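You operate a simulated robot arm through the tools that you are given. There is no shell and no other tool. Be economical: measure what you need, move in short steps, check, and stop when the job is done.

The job below is to be done with a simulated robot arm. You get a single attempt, and the scene is never put back.

JOB
Put the carton that says "clips" from the top of the grey table on the plate there and the carton marked "nuts" on the orange disc there.
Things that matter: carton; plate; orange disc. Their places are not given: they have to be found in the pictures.

The check looks at the end state, three seconds after you hand in, the way a careful person would. Anything else that was tipped, shoved, dropped, spilled or broken makes it a failure.

ROBOT AND FRAMES
A 6-joint arm with a two-finger parallel gripper, fixed in place. Base frame: the origin is at the foot of the arm, x ahead of it, y to its left, z up; the work surface is at about z = 800. Lengths are in mm, angles in degrees, forces in N, time in s.
With the tool pointing down near the work surface it reaches from about 240 to 640 mm from the base axis. Its first joint turns from -66.0 to 66.0 degrees. Payload 2.7 kg.
The tool frame sits at the grasp point between the pads (the TCP): z along the fingers, y along the line on which they close. The tips reach 23 mm beyond it. Largest opening 94 mm; finger width 38, thickness 10; the body of the gripper, 54 by 96 mm, starts 39 mm behind the TCP.
Orientation is that of the tool frame in the base frame, as a unit quaternion [w, x, y, z]. With the fingers straight down and closing along the base's y, the tool's x points along the base's -x, its y along +y and its z along -z.

CONTROLS
- The arm moves only by the tool send_rows. Its argument "plan" is a list of rows, each a list of 7 numbers: the shift along the base's x, y, z in mm, then the turn, a rotation vector about the base's x, y, z in degrees, then the opening in per cent of the stroke, from 0 (shut) to 100 (fully open). In form: [[x, y, z, rx, ry, rz, fingers], ...]. A call has 1 to 8 rows; each row is the pose to reach, as a shift and turn from the pose commanded when the call began. Rows are played at 5 a second. More than 50 mm and 8.6 degrees between two rows, or a gripper value outside its range, and nothing of the call is played. Where a pose cannot be reached the arm comes as near as it can. A force on the tool above 40 N (or 10 N above the force at the start of the call, whichever is more), or a blocked arm, ends the call early, and 0.2 s more pass. The fingers move at their own pace (about 45 mm/s each) and stop on an object; they squeeze with about 39 N. The grip force told is the motor's: it shows also when the fingers shut on nothing. Time passes only in rows, and 0.2 s behind the last, so rows that repeat a pose let the fingers close. It gives the time, the measured TCP pose, the force on the tool (base axes), the opening and the grip force at its end, in the units of the frame above (readings bear some noise), and new pictures: "show" is both (left out), scene, wrist or none.
- Cameras (640 x 400 px; columns grow to the right, rows downward): "scene" is fixed at [68.9, -428.9, 1405.6]; the picture's right is [0.83, -0.56, 0.00], its down [-0.31, -0.46, -0.83] and it looks along [0.46, 0.69, -0.56] (base axes); focal length 323 px, centre (320, 200). "wrist" rides on the gripper at [-39, 0, -44] in the tool frame; the picture's right is [0.00, -1.00, 0.00], its down [0.97, 0.00, -0.24] and it looks along [0.24, 0.00, 0.97] (tool axes); focal length 218 px, centre (320, 200).
- pixel_to_xyz(camera, pixels): for up to 12 pixels [column, row] of the newest picture of that camera ("zoom" is the newest enlarged one), the place [x, y, z] in the base frame of the surface seen there, good to about 2 mm. No time passes.
- close_up(camera, box): a new picture of the part [left, top, right, bottom] of that camera's present view, enlarged. No time passes.
- hand_in(): hands the job in; it is judged then, once.

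Work in short steps. Measure before you move; look again where a grasp or a placing could have gone wrong, and mend it. You have 60 turns and 120 pictures in all, those below and enlarged ones among them. Open the gripper and draw the arm clear of the work before you hand the job in, unless the task says otherwise; then end with one line.

The tools are called after "Request:" by a JSON object that holds its "name" and its "arguments". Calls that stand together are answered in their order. send_rows: Moves the arm, as the interface text tells. Its arguments: {"type":"object","properties":{"plan":{"type":"array","items":{"type":"array","items":{"type":"number"}}},"show":{"type":"string","enum":["both","scene","wrist","none"]}},"required":["plan"]} The other tools are called the same way: pixel_to_xyz (camera, pixels) gives the place of the surface under pixels of a picture; close_up (camera, box) takes an enlarged picture of a part of a camera's view; hand_in () hands the job in.

At the start:

```text
time_s: 0.0
ee_pos: [333.7, 235.2, 1043.5]
tool_rot: [0.0, 0.0, 1.0, 0.0]
contact_force: [-0.1, -0.2, -0.3]
opening: 94.0
gripper_force: 0.1
```

scene: 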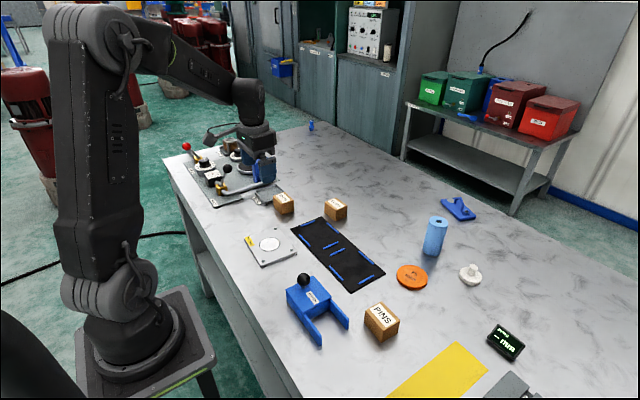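
wrist: 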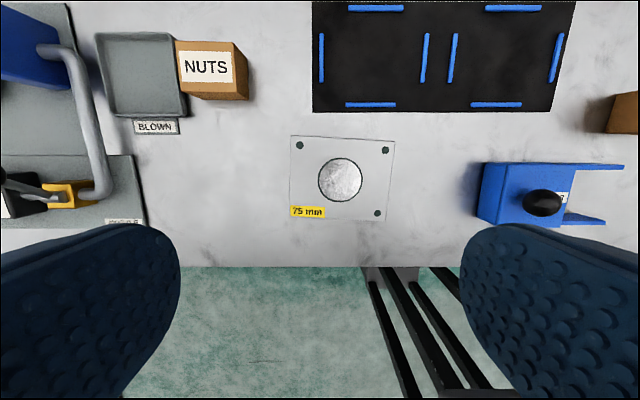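

The scene shows cartons near (284,203), (335,208), (381,320) and perhaps (230,145). I enlarge the parts to read the labels and find the plate.

Request:
{"name": "close_up", "arguments": {"camera": "scene", "box": [160, 120, 360, 245]}}

Request:
{"name": "close_up", "arguments": {"camera": "scene", "box": [230, 190, 550, 390]}}

Request:
{"name": "pixel_to_xyz", "arguments": {"camera": "scene", "pixels": [[284, 197], [335, 203], [382, 308], [230, 143], [411, 276], [269, 245], [336, 251], [435, 220], [469, 270], [303, 280], [285, 210], [336, 215]]}}

```text
3.20 times, centred on (260, 182) of scene
```

zoom: 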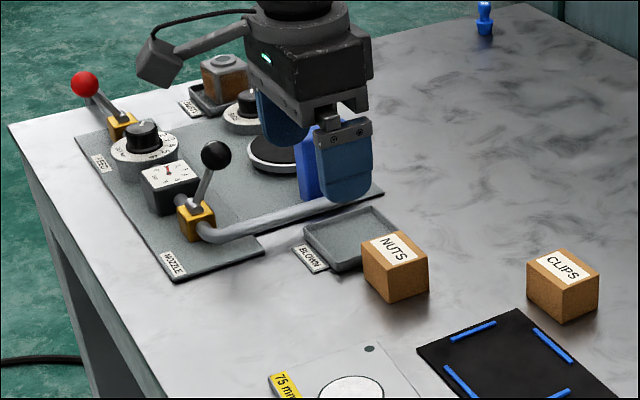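

```text
2.00 times, centred on (390, 290) of scene
```

zoom: 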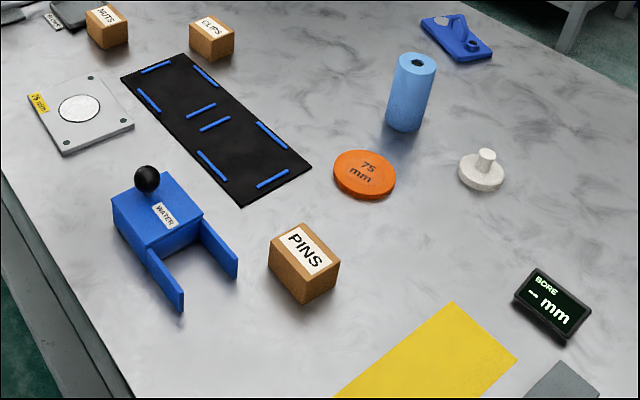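

```text
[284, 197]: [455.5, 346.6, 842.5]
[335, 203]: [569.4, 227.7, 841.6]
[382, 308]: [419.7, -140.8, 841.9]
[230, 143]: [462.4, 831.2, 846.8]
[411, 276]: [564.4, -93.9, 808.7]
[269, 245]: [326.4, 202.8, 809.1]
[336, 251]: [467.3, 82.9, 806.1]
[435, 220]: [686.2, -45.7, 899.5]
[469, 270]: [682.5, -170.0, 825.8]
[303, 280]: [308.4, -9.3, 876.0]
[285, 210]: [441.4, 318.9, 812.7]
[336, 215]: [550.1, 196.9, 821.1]
```

NUTS is at about (284,203), CLIPS at (335,208), and the plate looks to be the one at (269,245). I measure the corners of cartons, plate and disc in detail.

Request:
{"name": "pixel_to_xyz", "arguments": {"camera": "wrist", "pixels": [[179, 45], [234, 50], [234, 80], [182, 80], [293, 139], [392, 144], [383, 218], [292, 214], [341, 180], [322, 180], [358, 180], [110, 75]]}}

Request:
{"name": "close_up", "arguments": {"camera": "scene", "box": [240, 180, 360, 270]}}

Request:
{"name": "close_up", "arguments": {"camera": "scene", "box": [380, 240, 500, 320]}}

```text
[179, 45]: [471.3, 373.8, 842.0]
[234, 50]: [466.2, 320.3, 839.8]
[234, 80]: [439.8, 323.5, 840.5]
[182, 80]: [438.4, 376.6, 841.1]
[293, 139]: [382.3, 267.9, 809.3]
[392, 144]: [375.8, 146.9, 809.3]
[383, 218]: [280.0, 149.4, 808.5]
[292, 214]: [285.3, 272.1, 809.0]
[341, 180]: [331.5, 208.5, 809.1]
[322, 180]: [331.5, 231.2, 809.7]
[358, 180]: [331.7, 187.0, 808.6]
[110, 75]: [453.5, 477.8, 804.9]
```

```text
4.44 times, centred on (300, 225) of scene
```

zoom: 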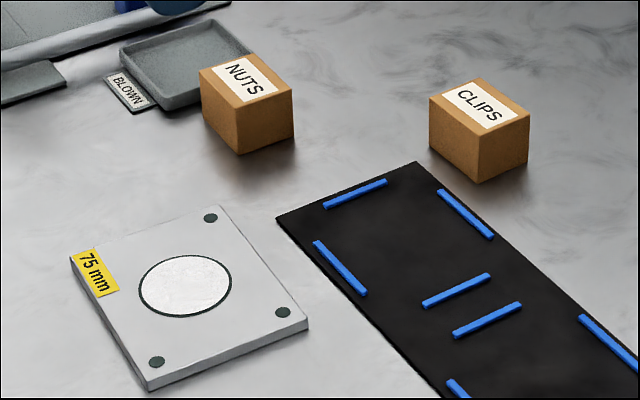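

```text
5.00 times, centred on (440, 280) of scene
```

zoom: 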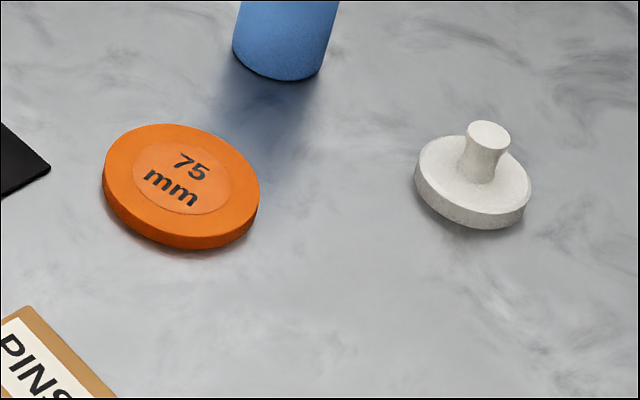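

The zoom shows the disc rim spanning about (103..260,124..240). I measure its rim, and the carton edges in the scene picture.

Request:
{"name": "pixel_to_xyz", "arguments": {"camera": "zoom", "pixels": [[106, 170], [256, 200], [165, 127], [205, 233], [181, 180], [130, 215], [236, 150]]}}

Request:
{"name": "close_up", "arguments": {"camera": "scene", "box": [264, 180, 360, 240]}}

```text
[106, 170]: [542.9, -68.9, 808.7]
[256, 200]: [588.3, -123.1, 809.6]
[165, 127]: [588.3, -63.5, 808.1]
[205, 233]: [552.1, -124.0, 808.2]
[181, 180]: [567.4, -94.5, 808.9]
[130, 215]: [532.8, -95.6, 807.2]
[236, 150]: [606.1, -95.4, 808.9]
```

```text
6.67 times, centred on (312, 210) of scene
```

zoom: 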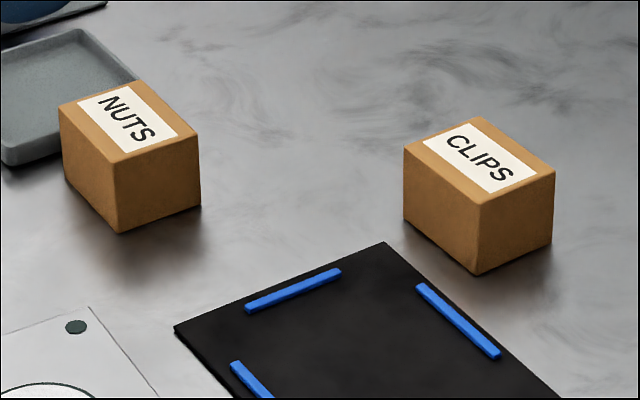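

Disc centre is about (569,-94), top 809. Now I measure the top corners of both cartons in the zoom.

Request:
{"name": "pixel_to_xyz", "arguments": {"camera": "zoom", "pixels": [[62, 105], [135, 84], [196, 134], [117, 160], [407, 147], [470, 119], [551, 172], [480, 202], [118, 228], [478, 270], [70, 60], [130, 122]]}}

```text
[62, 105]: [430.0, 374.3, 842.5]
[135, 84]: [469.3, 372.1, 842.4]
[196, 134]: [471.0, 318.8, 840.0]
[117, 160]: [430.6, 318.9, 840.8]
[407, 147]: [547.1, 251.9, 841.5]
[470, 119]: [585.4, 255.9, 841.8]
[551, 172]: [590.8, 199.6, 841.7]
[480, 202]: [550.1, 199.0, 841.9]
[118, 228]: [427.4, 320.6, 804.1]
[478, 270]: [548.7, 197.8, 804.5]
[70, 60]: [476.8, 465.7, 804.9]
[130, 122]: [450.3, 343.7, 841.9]
```

NUTS is centred at (450,346) and CLIPS at (568.5,227), turned about +4°. Both are about 42x56 mm with the top at 842. I move above CLIPS, high up, and look.

Request:
{"name": "send_rows", "arguments": {"plan": [[40, -1.4, -15, 0, 0, 1, 100], [80, -2.8, -30, 0, 0, 2, 100], [120, -4, -45, 0, 0, 3, 100], [160, -5.5, -60, 0, 0, 4, 100], [200, -7, -75, 0, 0, 4, 100], [234.8, -8, -93, 0, 0, 4, 100], [234.8, -8, -110, 0, 0, 4, 100]]}}

Request:
{"name": "pixel_to_xyz", "arguments": {"camera": "scene", "pixels": [[284, 192], [283, 191], [281, 189], [279, 187]]}}

```text
time_s: 1.6
ee_pos: [568.4, 225.2, 931.5]
tool_rot: [0.001, -0.035, 0.999, 0.0]
contact_force: [-0.4, -0.9, 1.4]
opening: 94.0
gripper_force: 0.0
```

scene: 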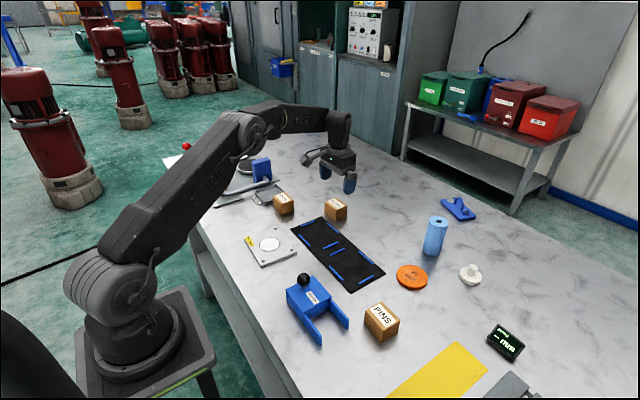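
wrist: 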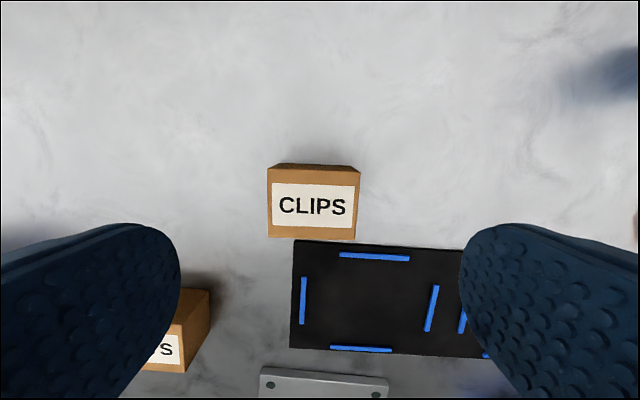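

```text
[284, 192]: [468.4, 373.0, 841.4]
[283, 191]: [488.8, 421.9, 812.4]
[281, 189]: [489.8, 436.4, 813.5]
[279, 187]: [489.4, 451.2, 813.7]
```

The wrist view shows CLIPS with its top around (267..360,168..238). I measure its corners precisely.

Request:
{"name": "pixel_to_xyz", "arguments": {"camera": "wrist", "pixels": [[270, 171], [358, 174], [353, 236], [272, 234], [313, 205], [205, 300], [182, 371], [290, 345]]}}

Request:
{"name": "close_up", "arguments": {"camera": "wrist", "box": [240, 150, 384, 240]}}

```text
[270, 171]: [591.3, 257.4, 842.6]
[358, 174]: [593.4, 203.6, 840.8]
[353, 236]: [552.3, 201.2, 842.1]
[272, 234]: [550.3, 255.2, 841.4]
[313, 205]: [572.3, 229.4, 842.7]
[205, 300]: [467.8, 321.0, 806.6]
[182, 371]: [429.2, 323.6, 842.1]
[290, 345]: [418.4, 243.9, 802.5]
```

```text
4.44 times, centred on (312, 195) of wrist
```

zoom: 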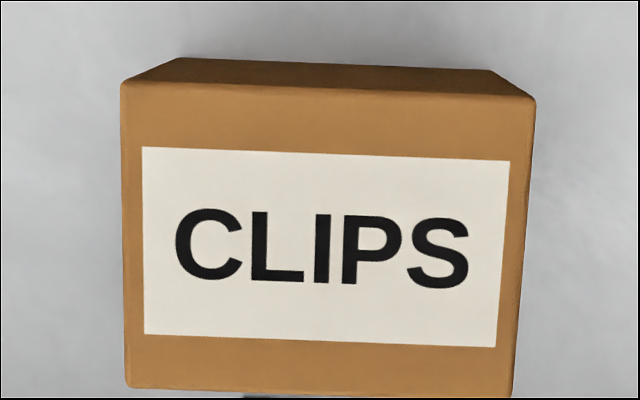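

CLIPS is centred at (571.8,229.3) with a yaw of about 2°. I go down, correcting by -2°, and close.

Request:
{"name": "send_rows", "arguments": {"plan": [[3, 2.5, -30, 0, 0, -2, 100], [3, 2.5, -65, 0, 0, -2, 100], [3, 2.5, -95, 0, 0, -2, 100], [3, 2.5, -104, 0, 0, -2, 100], [3, 2.5, -104, 0, 0, -2, 100]]}}

```text
time_s: 2.8
ee_pos: [572.3, 229.8, 827.4]
tool_rot: [0.0, -0.018, 1.0, 0.0]
contact_force: [0.0, -0.3, 0.2]
opening: 93.8
gripper_force: 0.0
```

scene: 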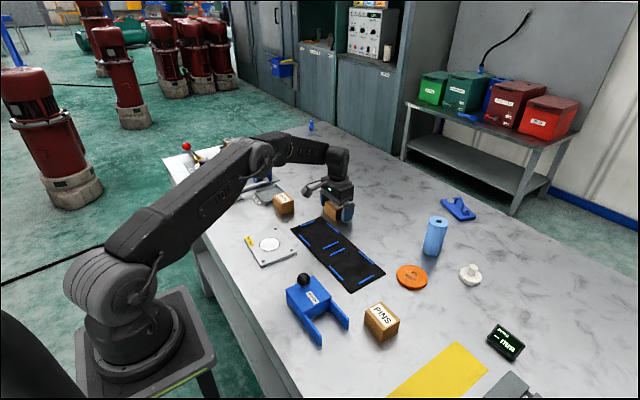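
wrist: 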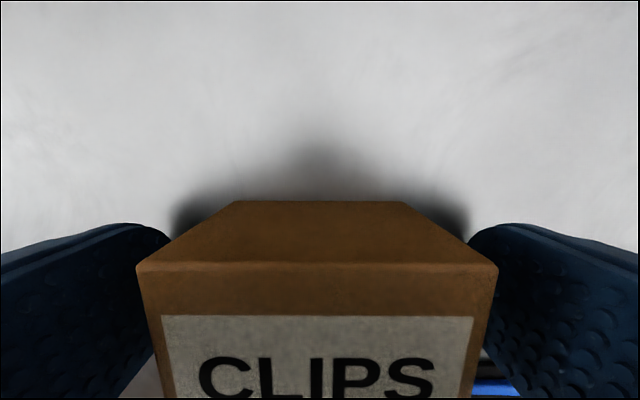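

The fingers straddle the carton evenly with no contact. I close on it, then lift a little.

Request:
{"name": "send_rows", "arguments": {"plan": [[0, 0, 0, 0, 0, 0, 50], [0, 0, 0, 0, 0, 0, 30], [0, 0, 0, 0, 0, 0, 30], [0, 0, 0, 0, 0, 0, 30], [0, 0, 20, 0, 0, 0, 30], [0, 0, 60, 0, 0, 0, 30], [0, 0, 90, 0, 0, 0, 30]]}}

```text
time_s: 4.4
ee_pos: [571.0, 230.7, 919.9]
tool_rot: [-0.001, -0.018, 1.0, 0.001]
contact_force: [-0.3, -0.3, -2.1]
opening: 57.9
gripper_force: 38.7
```

scene: 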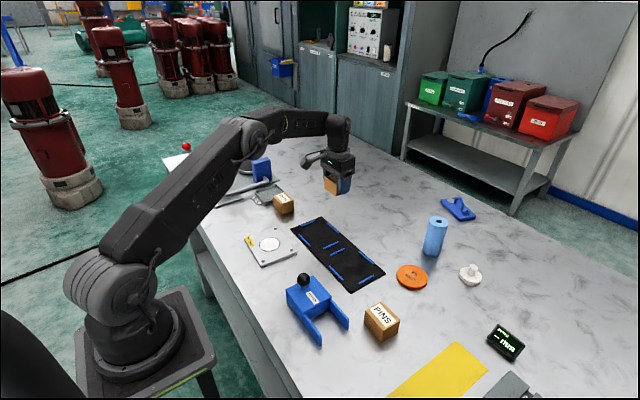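
wrist: 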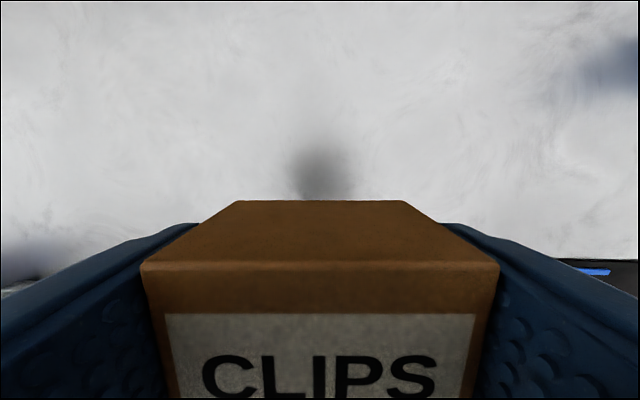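

The grip holds (57.9 mm, 38.7 N). I carry CLIPS over the plate centre (331,209) at this height.

Request:
{"name": "send_rows", "arguments": {"plan": [[-30, -2.6, 0, 0, 0, 0, 30], [-72, -6, 0, 0, 0, 0, 30], [-114, -10, 0, 0, 0, 0, 30], [-156, -13.5, 0, 0, 0, 0, 30], [-198, -17, 0, 0, 0, 0, 30], [-228, -19.6, 0, 0, 0, 0, 30], [-240.5, -20.7, 0, 0, 0, 0, 30], [-240.5, -20.7, 0, 0, 0, 0, 30]]}}

```text
time_s: 6.2
ee_pos: [330.7, 208.2, 918.2]
tool_rot: [0.0, -0.017, 1.0, 0.0]
contact_force: [-0.7, 0.3, -3.2]
opening: 57.7
gripper_force: 38.9
```

scene: 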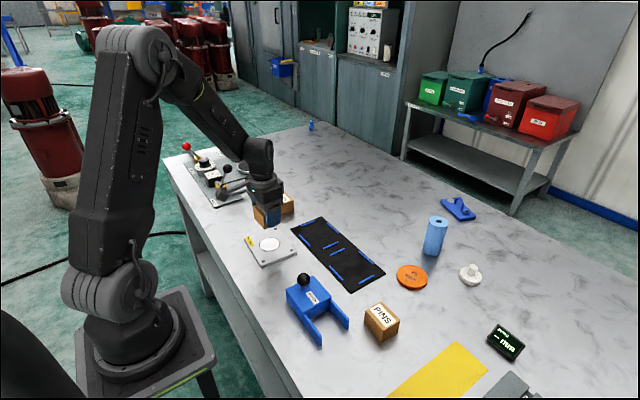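
wrist: 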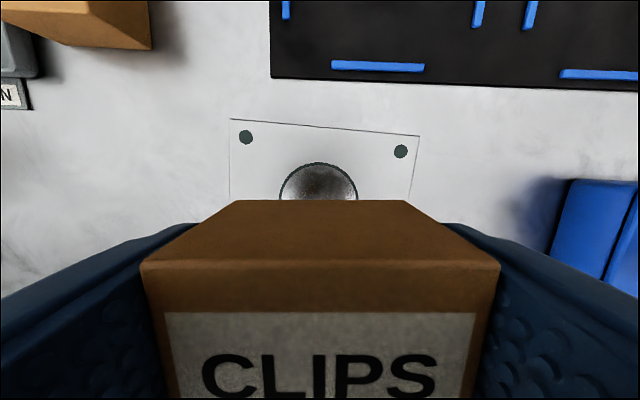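

The carton is above the plate. I lower it to about 2 mm above contact and then gently on.

Request:
{"name": "send_rows", "arguments": {"plan": [[0, 0, -35, 0, 0, 0, 30], [0, 0, -65, 0, 0, 0, 30], [0, 0, -76, 0, 0, 0, 30], [0, 0, -79, 0, 0, 0, 30], [0, 0, -80, 0, 0, 0, 30], [0, 0, -81, 0, 0, 0, 30]]}}

```text
time_s: 7.6
ee_pos: [332.1, 208.9, 837.0]
tool_rot: [0.001, -0.018, 1.0, 0.001]
contact_force: [-0.8, 0.7, -1.1]
opening: 57.7
gripper_force: 38.8
```

scene: 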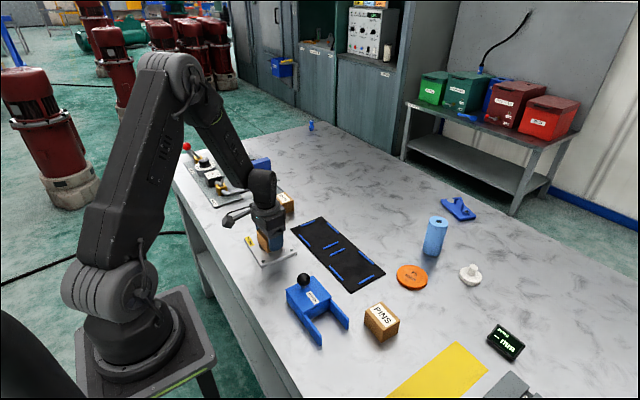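
wrist: 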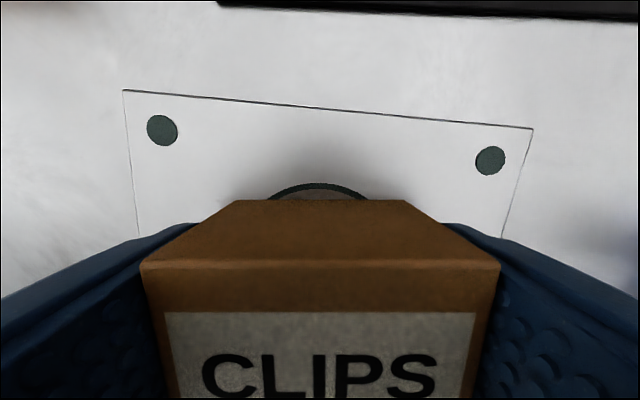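

The force has changed only slightly. I step down 1 mm at a time to feel for the plate.

Request:
{"name": "send_rows", "arguments": {"plan": [[0, 0, -1, 0, 0, 0, 30], [0, 0, -1, 0, 0, 0, 30]], "show": "none"}}

Request:
{"name": "close_up", "arguments": {"camera": "scene", "box": [220, 200, 316, 280]}}

```text
time_s: 8.2
ee_pos: [331.8, 208.9, 837.8]
tool_rot: [0.001, -0.017, 1.0, 0.001]
contact_force: [-2.0, -4.4, 18.7]
opening: 57.7
gripper_force: 39.2
```

```text
5.00 times, centred on (268, 240) of scene
```

zoom: 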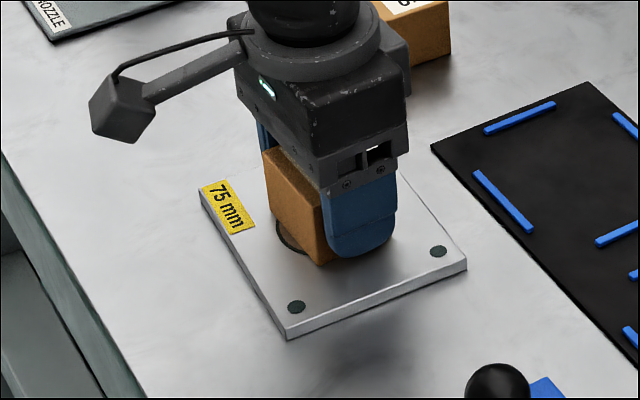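

The force of 18.7 N shows that the carton rests on the plate. I open, let the fingers clear, and rise.

Request:
{"name": "send_rows", "arguments": {"plan": [[0, 0, 0.5, 0, 0, 0, 70], [0, 0, 0.5, 0, 0, 0, 95], [0, 0, 0.5, 0, 0, 0, 95], [0, 0, 20, 0, 0, 0, 95], [0, 0, 60, 0, 0, 0, 95], [0, 0, 100, 0, 0, 0, 95], [0, 0, 130, 0, 0, 0, 95]]}}

```text
time_s: 9.8
ee_pos: [327.7, 209.1, 966.9]
tool_rot: [0.0, -0.017, 1.0, -0.001]
contact_force: [-0.5, 0.1, -0.7]
opening: 89.4
gripper_force: 0.1
```

scene: 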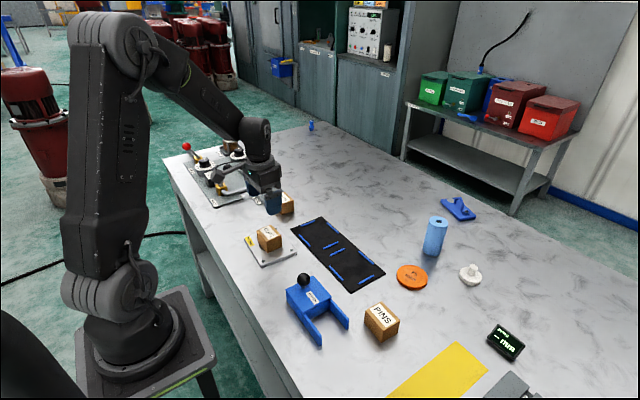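
wrist: 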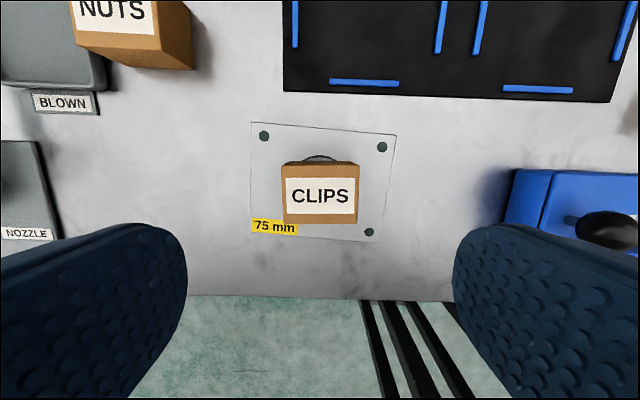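

CLIPS sits upright on the plate. I move above NUTS (450,346) at about z 960 and look.

Request:
{"name": "send_rows", "arguments": {"plan": [[25, 29, 0, 0, 0, -1, 95], [50, 58, 0, 0, 0, -2, 95], [78, 90, 0, 0, 0, -2, 95], [103, 119, 0, 0, 0, -2, 95], [119, 137, -10, 0, 0, -2, 95], [119, 137, -35, 0, 0, -2, 95], [119, 137, -35, 0, 0, -2, 95]]}}

```text
time_s: 11.4
ee_pos: [448.8, 346.4, 930.6]
tool_rot: [0.0, 0.0, 1.0, 0.0]
contact_force: [1.1, -0.2, -0.4]
opening: 89.7
gripper_force: 0.0
```

scene: 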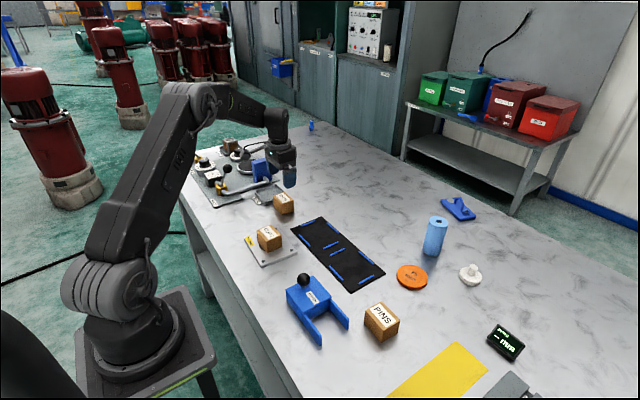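
wrist: 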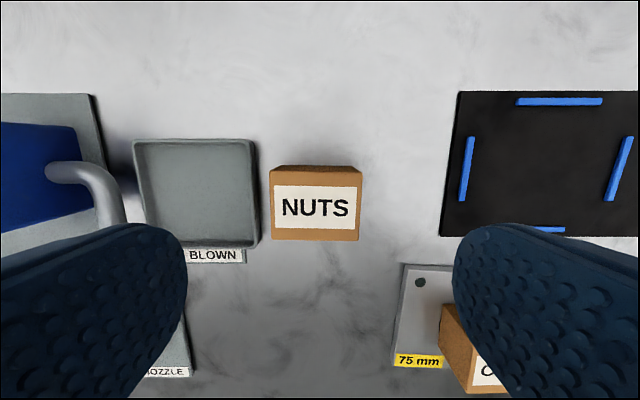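

NUTS top spans (270..361,170..240), and the tray's right edge is at column 250–260. I measure both.

Request:
{"name": "pixel_to_xyz", "arguments": {"camera": "wrist", "pixels": [[272, 173], [359, 175], [357, 237], [273, 236], [316, 206], [253, 150], [257, 240], [254, 195], [250, 200], [242, 254]]}}

Request:
{"name": "close_up", "arguments": {"camera": "wrist", "box": [224, 150, 384, 250]}}

```text
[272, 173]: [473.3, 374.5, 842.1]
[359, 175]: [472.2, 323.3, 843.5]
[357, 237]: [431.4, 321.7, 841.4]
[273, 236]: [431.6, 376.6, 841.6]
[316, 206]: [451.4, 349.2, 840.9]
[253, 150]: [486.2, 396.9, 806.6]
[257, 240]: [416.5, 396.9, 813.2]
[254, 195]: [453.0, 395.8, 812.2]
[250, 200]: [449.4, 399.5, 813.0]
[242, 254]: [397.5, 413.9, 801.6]
```

```text
4.00 times, centred on (304, 200) of wrist
```

zoom: 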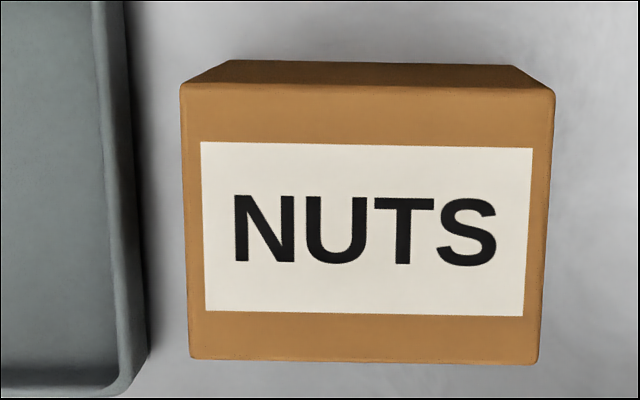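

NUTS is centred at (452,348.8). The tray rim is at y≈395 and z 813, only 18 mm away. I narrow to about 68 mm and grip high (TCP 840, tips 817, above the rim).

Request:
{"name": "send_rows", "arguments": {"plan": [[2, 2.8, 0, 0, 0, -1, 73], [2, 2.8, -15, 0, 0, -1, 73], [2, 2.8, -45, 0, 0, -1, 73], [2, 2.8, -60, 0, 0, -1, 73], [2, 2.8, -60, 0, 0, -1, 73]]}}

```text
time_s: 12.6
ee_pos: [453.8, 349.5, 872.6]
tool_rot: [0.0, 0.009, 1.0, 0.0]
contact_force: [0.0, -0.2, -0.8]
opening: 68.5
gripper_force: 0.1
```

scene: 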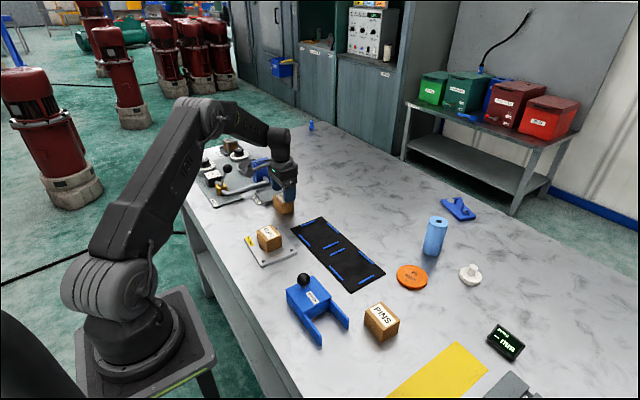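
wrist: 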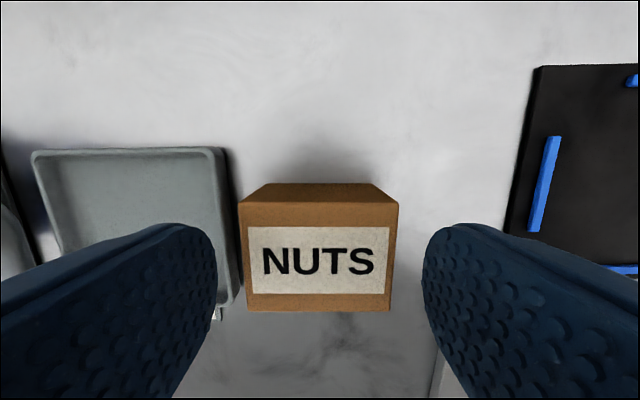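

The carton is centred between the fingers, at columns 239–398. I go down to TCP 840 and close.

Request:
{"name": "send_rows", "arguments": {"plan": [[0, 0, -12, 0, 0, 0, 73], [0, 0, -24, 0, 0, 0, 73], [0, 0, -33, 0, 0, 0, 73], [0, 0, -33, 0, 0, 0, 73], [0, 0, -33, 0, 0, 0, 50], [0, 0, -33, 0, 0, 0, 30], [0, 0, -33, 0, 0, 0, 30]]}}

```text
time_s: 14.2
ee_pos: [451.6, 349.8, 839.7]
tool_rot: [0.0, 0.009, 1.0, 0.0]
contact_force: [-0.6, 0.0, 1.0]
opening: 57.6
gripper_force: 39.0
```

scene: 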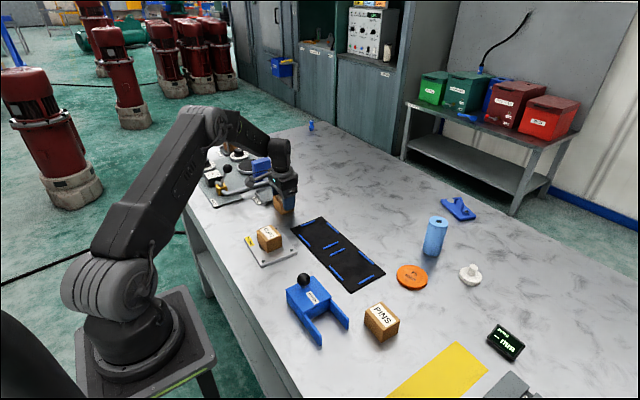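
wrist: 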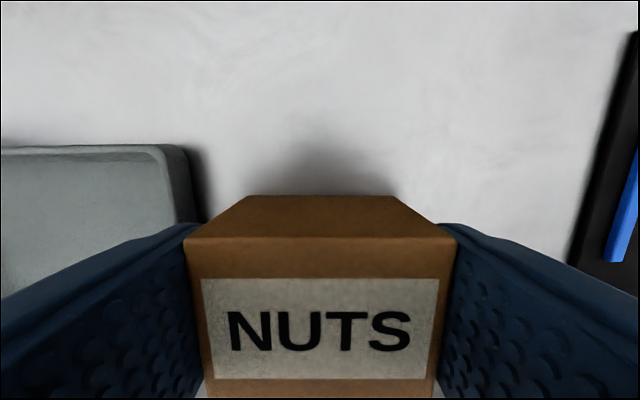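

NUTS is gripped (57.6 mm, 39 N). I lift it 110 mm and begin carrying it toward the disc at (569,-94).

Request:
{"name": "send_rows", "arguments": {"plan": [[0, 0, 20, 0, 0, 0, 30], [0, 0, 60, 0, 0, 0, 30], [0, 0, 100, 0, 0, 0, 30], [5, -20, 110, 0, 0, 0, 30], [16, -62, 110, 0, 0, 0, 30], [27.5, -104, 110, 0, 0, 0, 30], [39, -146, 110, 0, 0, 0, 30], [49, -186, 110, 0, 0, 0, 30]], "show": "wrist"}}

Request:
{"name": "send_rows", "arguments": {"plan": [[10, -38, 0, 0, 0, 0, 30], [21, -80, 0, 0, 0, 0, 30], [32, -122, 0, 0, 0, 0, 30], [43, -164, 0, 0, 0, 0, 30], [54, -206, 0, 0, 0, 0, 30], [64, -242, 0, 0, 0, 0, 30], [68, -256.8, 0, 0, 0, 0, 30], [68, -256.8, 0, 0, 0, 0, 30]]}}

```text
time_s: 16.0
ee_pos: [500.7, 163.1, 945.6]
tool_rot: [-0.001, 0.009, 1.0, 0.0]
contact_force: [0.2, -0.7, -2.3]
opening: 57.9
gripper_force: 38.2
```

wrist: 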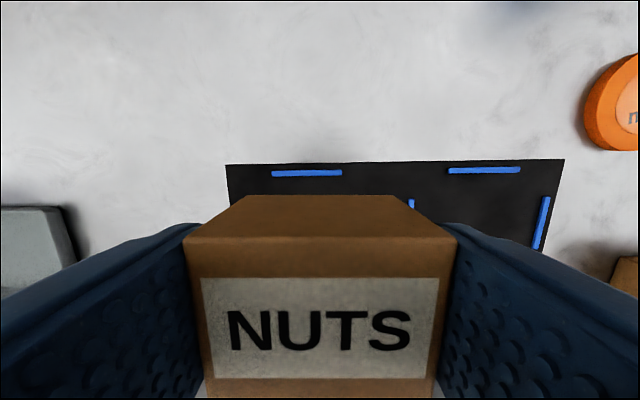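

```text
time_s: 17.8
ee_pos: [570.6, -93.4, 949.3]
tool_rot: [-0.001, 0.009, 1.0, -0.001]
contact_force: [0.1, 0.5, -2.0]
opening: 57.9
gripper_force: 39.0
```

scene: 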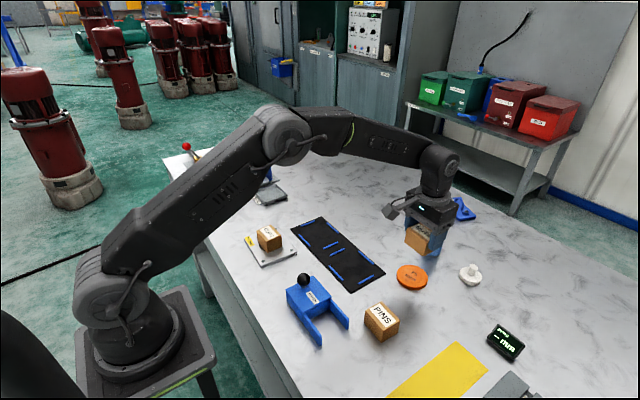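
wrist: 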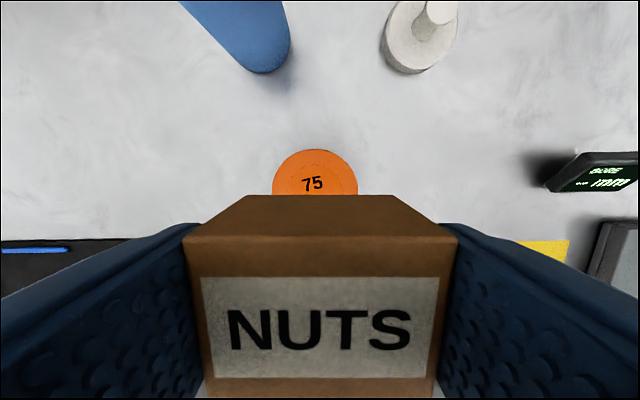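

The disc is centred at about column 315, slightly left of the carton. I measure the disc's rim in the wrist picture.

Request:
{"name": "pixel_to_xyz", "arguments": {"camera": "wrist", "pixels": [[275, 188], [356, 188], [315, 151], [325, 215], [248, 200], [394, 200]]}}

Request:
{"name": "pixel_to_xyz", "arguments": {"camera": "scene", "pixels": [[397, 272], [427, 280], [406, 265], [416, 288], [440, 228], [432, 250]]}}

```text
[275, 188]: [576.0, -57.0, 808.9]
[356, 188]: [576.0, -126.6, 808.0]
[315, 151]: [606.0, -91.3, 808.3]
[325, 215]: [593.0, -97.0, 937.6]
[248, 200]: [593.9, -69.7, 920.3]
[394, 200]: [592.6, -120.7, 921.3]
```

```text
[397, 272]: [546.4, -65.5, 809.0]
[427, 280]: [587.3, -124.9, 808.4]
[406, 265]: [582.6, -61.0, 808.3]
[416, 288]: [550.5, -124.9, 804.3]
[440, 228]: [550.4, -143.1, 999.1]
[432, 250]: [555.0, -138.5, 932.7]
```

The disc centre is about (570,-92.5). I shift the carton by (-1,+2) and lower it to just above contact.

Request:
{"name": "send_rows", "arguments": {"plan": [[-1, 2, -30, 0, 0, 0, 30], [-1, 2, -65, 0, 0, 0, 30], [-1, 2, -88, 0, 0, 0, 30], [-1, 2, -96, 0, 0, 0, 30], [-1, 2, -98.5, 0, 0, 0, 30], [-1, 2, -99.5, 0, 0, 0, 30], [-1, 2, -99.5, 0, 0, 0, 30]]}}

Request:
{"name": "close_up", "arguments": {"camera": "scene", "box": [360, 210, 480, 300]}}

```text
time_s: 19.4
ee_pos: [567.7, -91.6, 847.4]
tool_rot: [0.001, 0.009, 1.0, 0.0]
contact_force: [0.3, 1.1, -1.5]
opening: 57.4
gripper_force: 39.1
```

scene: 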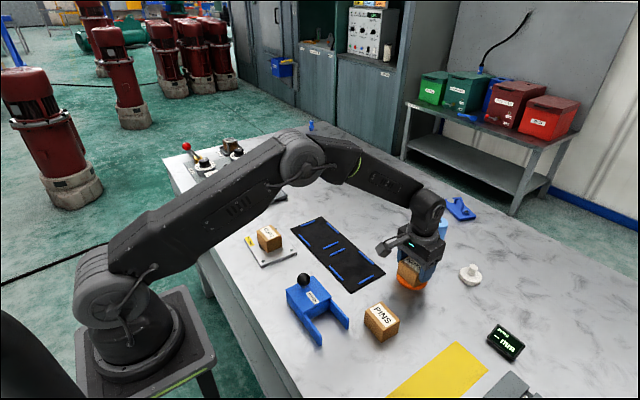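
wrist: 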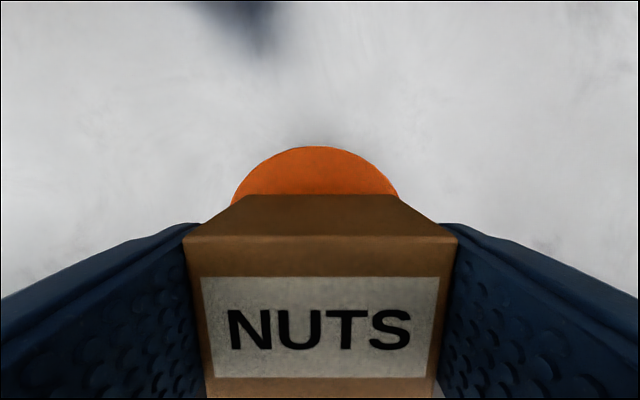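

```text
4.44 times, centred on (420, 255) of scene
```

zoom: 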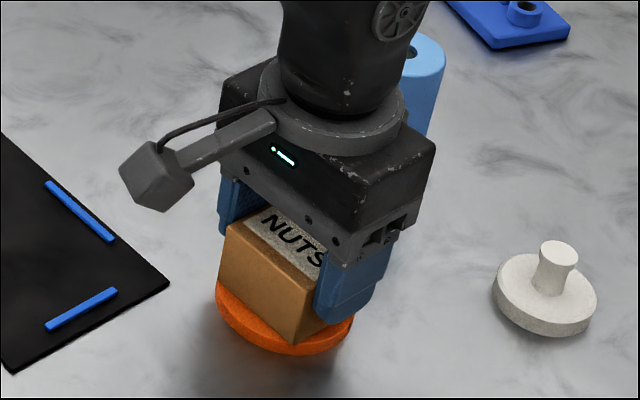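

The carton is well inside the disc outline. I feel downward by 1 mm.

Request:
{"name": "send_rows", "arguments": {"plan": [[0, 0, -1, 0, 0, 0, 30], [0, 0, -1, 0, 0, 0, 30]], "show": "none"}}

```text
time_s: 20.0
ee_pos: [567.6, -90.9, 847.7]
tool_rot: [0.001, 0.009, 1.0, 0.0]
contact_force: [-2.7, 1.7, 5.4]
opening: 57.5
gripper_force: 38.9
```

The force rose to 5.4 N, so contact has begun. I release, and back out straight up once the fingers are open.

Request:
{"name": "send_rows", "arguments": {"plan": [[0, 0, -0.3, 0, 0, 0, 65], [0, 0, -0.3, 0, 0, 0, 90], [0, 0, 0, 0, 0, 0, 90], [0, 0, 20, 0, 0, 0, 90], [0, 0, 60, 0, 0, 0, 90], [0, 0, 100, 0, 0, 0, 90], [0, 0, 120, 0, 0, 0, 90]]}}

```text
time_s: 21.6
ee_pos: [568.9, -93.3, 968.7]
tool_rot: [0.0, 0.009, 1.0, 0.0]
contact_force: [0.1, -0.4, -1.1]
opening: 84.6
gripper_force: 0.0
```

scene: 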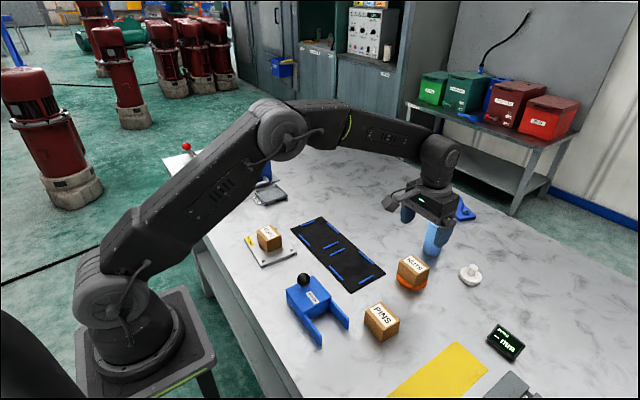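
wrist: 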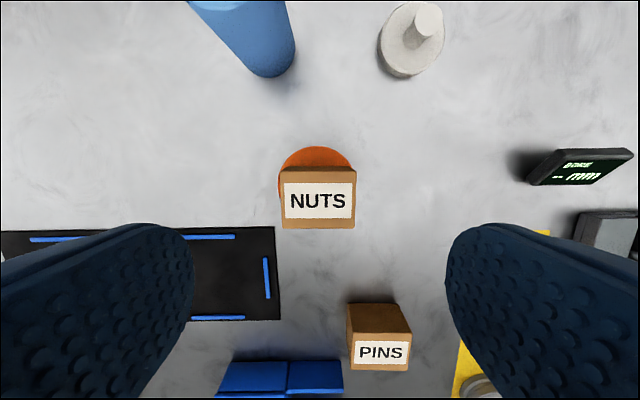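

NUTS sits on the disc. I draw the arm back up and clear of the work, then check.

Request:
{"name": "send_rows", "arguments": {"plan": [[-15, 20, 25, 0, 0, 0, 90], [-40, 50, 45, 0, 0, 0, 90], [-65, 85, 60, 0, 0, 0, 90], [-85, 125, 70, 0, 0, 0, 90], [-105, 165, 75, 0, 0, 0, 90], [-110, 180, 75, 0, 0, 0, 90]]}}

Request:
{"name": "close_up", "arguments": {"camera": "scene", "box": [230, 210, 470, 360]}}

```text
time_s: 23.0
ee_pos: [458.4, 89.1, 1043.5]
tool_rot: [0.0, 0.009, 1.0, 0.0]
contact_force: [-0.7, -0.2, -0.9]
opening: 84.8
gripper_force: 0.1
```

scene: 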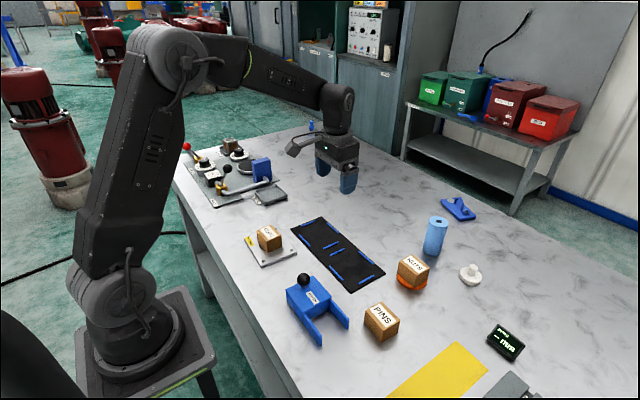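
wrist: 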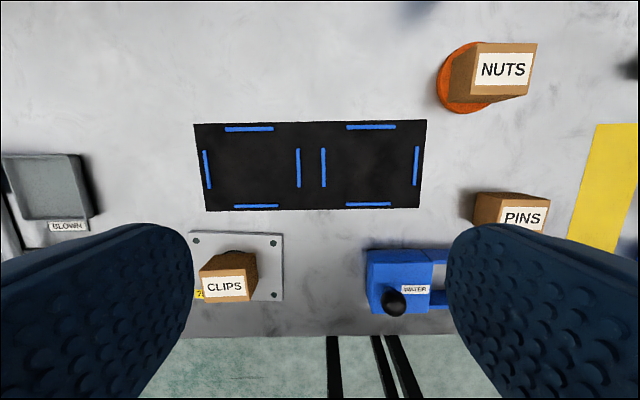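

```text
2.67 times, centred on (350, 285) of scene
```

zoom: 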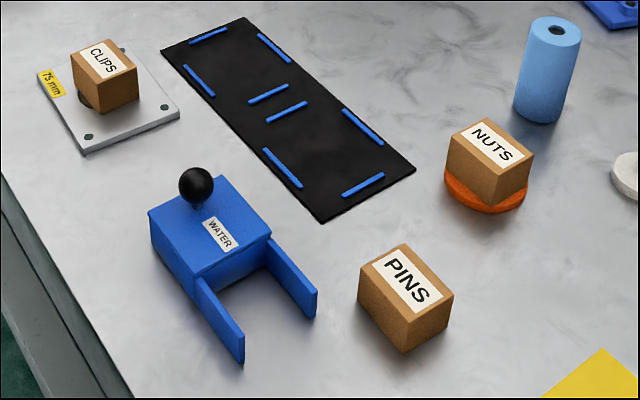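

Both cartons are upright in place. I check NUTS's offset on the disc.

Request:
{"name": "pixel_to_xyz", "arguments": {"camera": "zoom", "pixels": [[450, 144], [481, 120], [531, 152], [499, 177], [73, 54], [107, 41], [136, 68], [103, 83], [495, 202], [480, 207]]}}

```text
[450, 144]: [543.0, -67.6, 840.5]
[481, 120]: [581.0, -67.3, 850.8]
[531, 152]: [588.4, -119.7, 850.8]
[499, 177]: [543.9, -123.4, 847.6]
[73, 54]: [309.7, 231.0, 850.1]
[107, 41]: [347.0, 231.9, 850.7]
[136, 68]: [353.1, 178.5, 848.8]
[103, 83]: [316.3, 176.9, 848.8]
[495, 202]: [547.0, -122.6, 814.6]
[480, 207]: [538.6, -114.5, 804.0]
```

NUTS is centred within about 5 mm of the disc centre and lies level with its top at about 850. CLIPS is flat on the plate, also with its top at about 850. The gripper is open and the arm is clear, so I hand in.

Request:
{"name": "hand_in", "arguments": {}}

```text
The job is handed in.
```

The "clips" carton is upright on the plate and the "nuts" carton is upright on the orange disc. Nothing else looks disturbed in the last pictures, and the gripper was open with the arm clear when I handed in.
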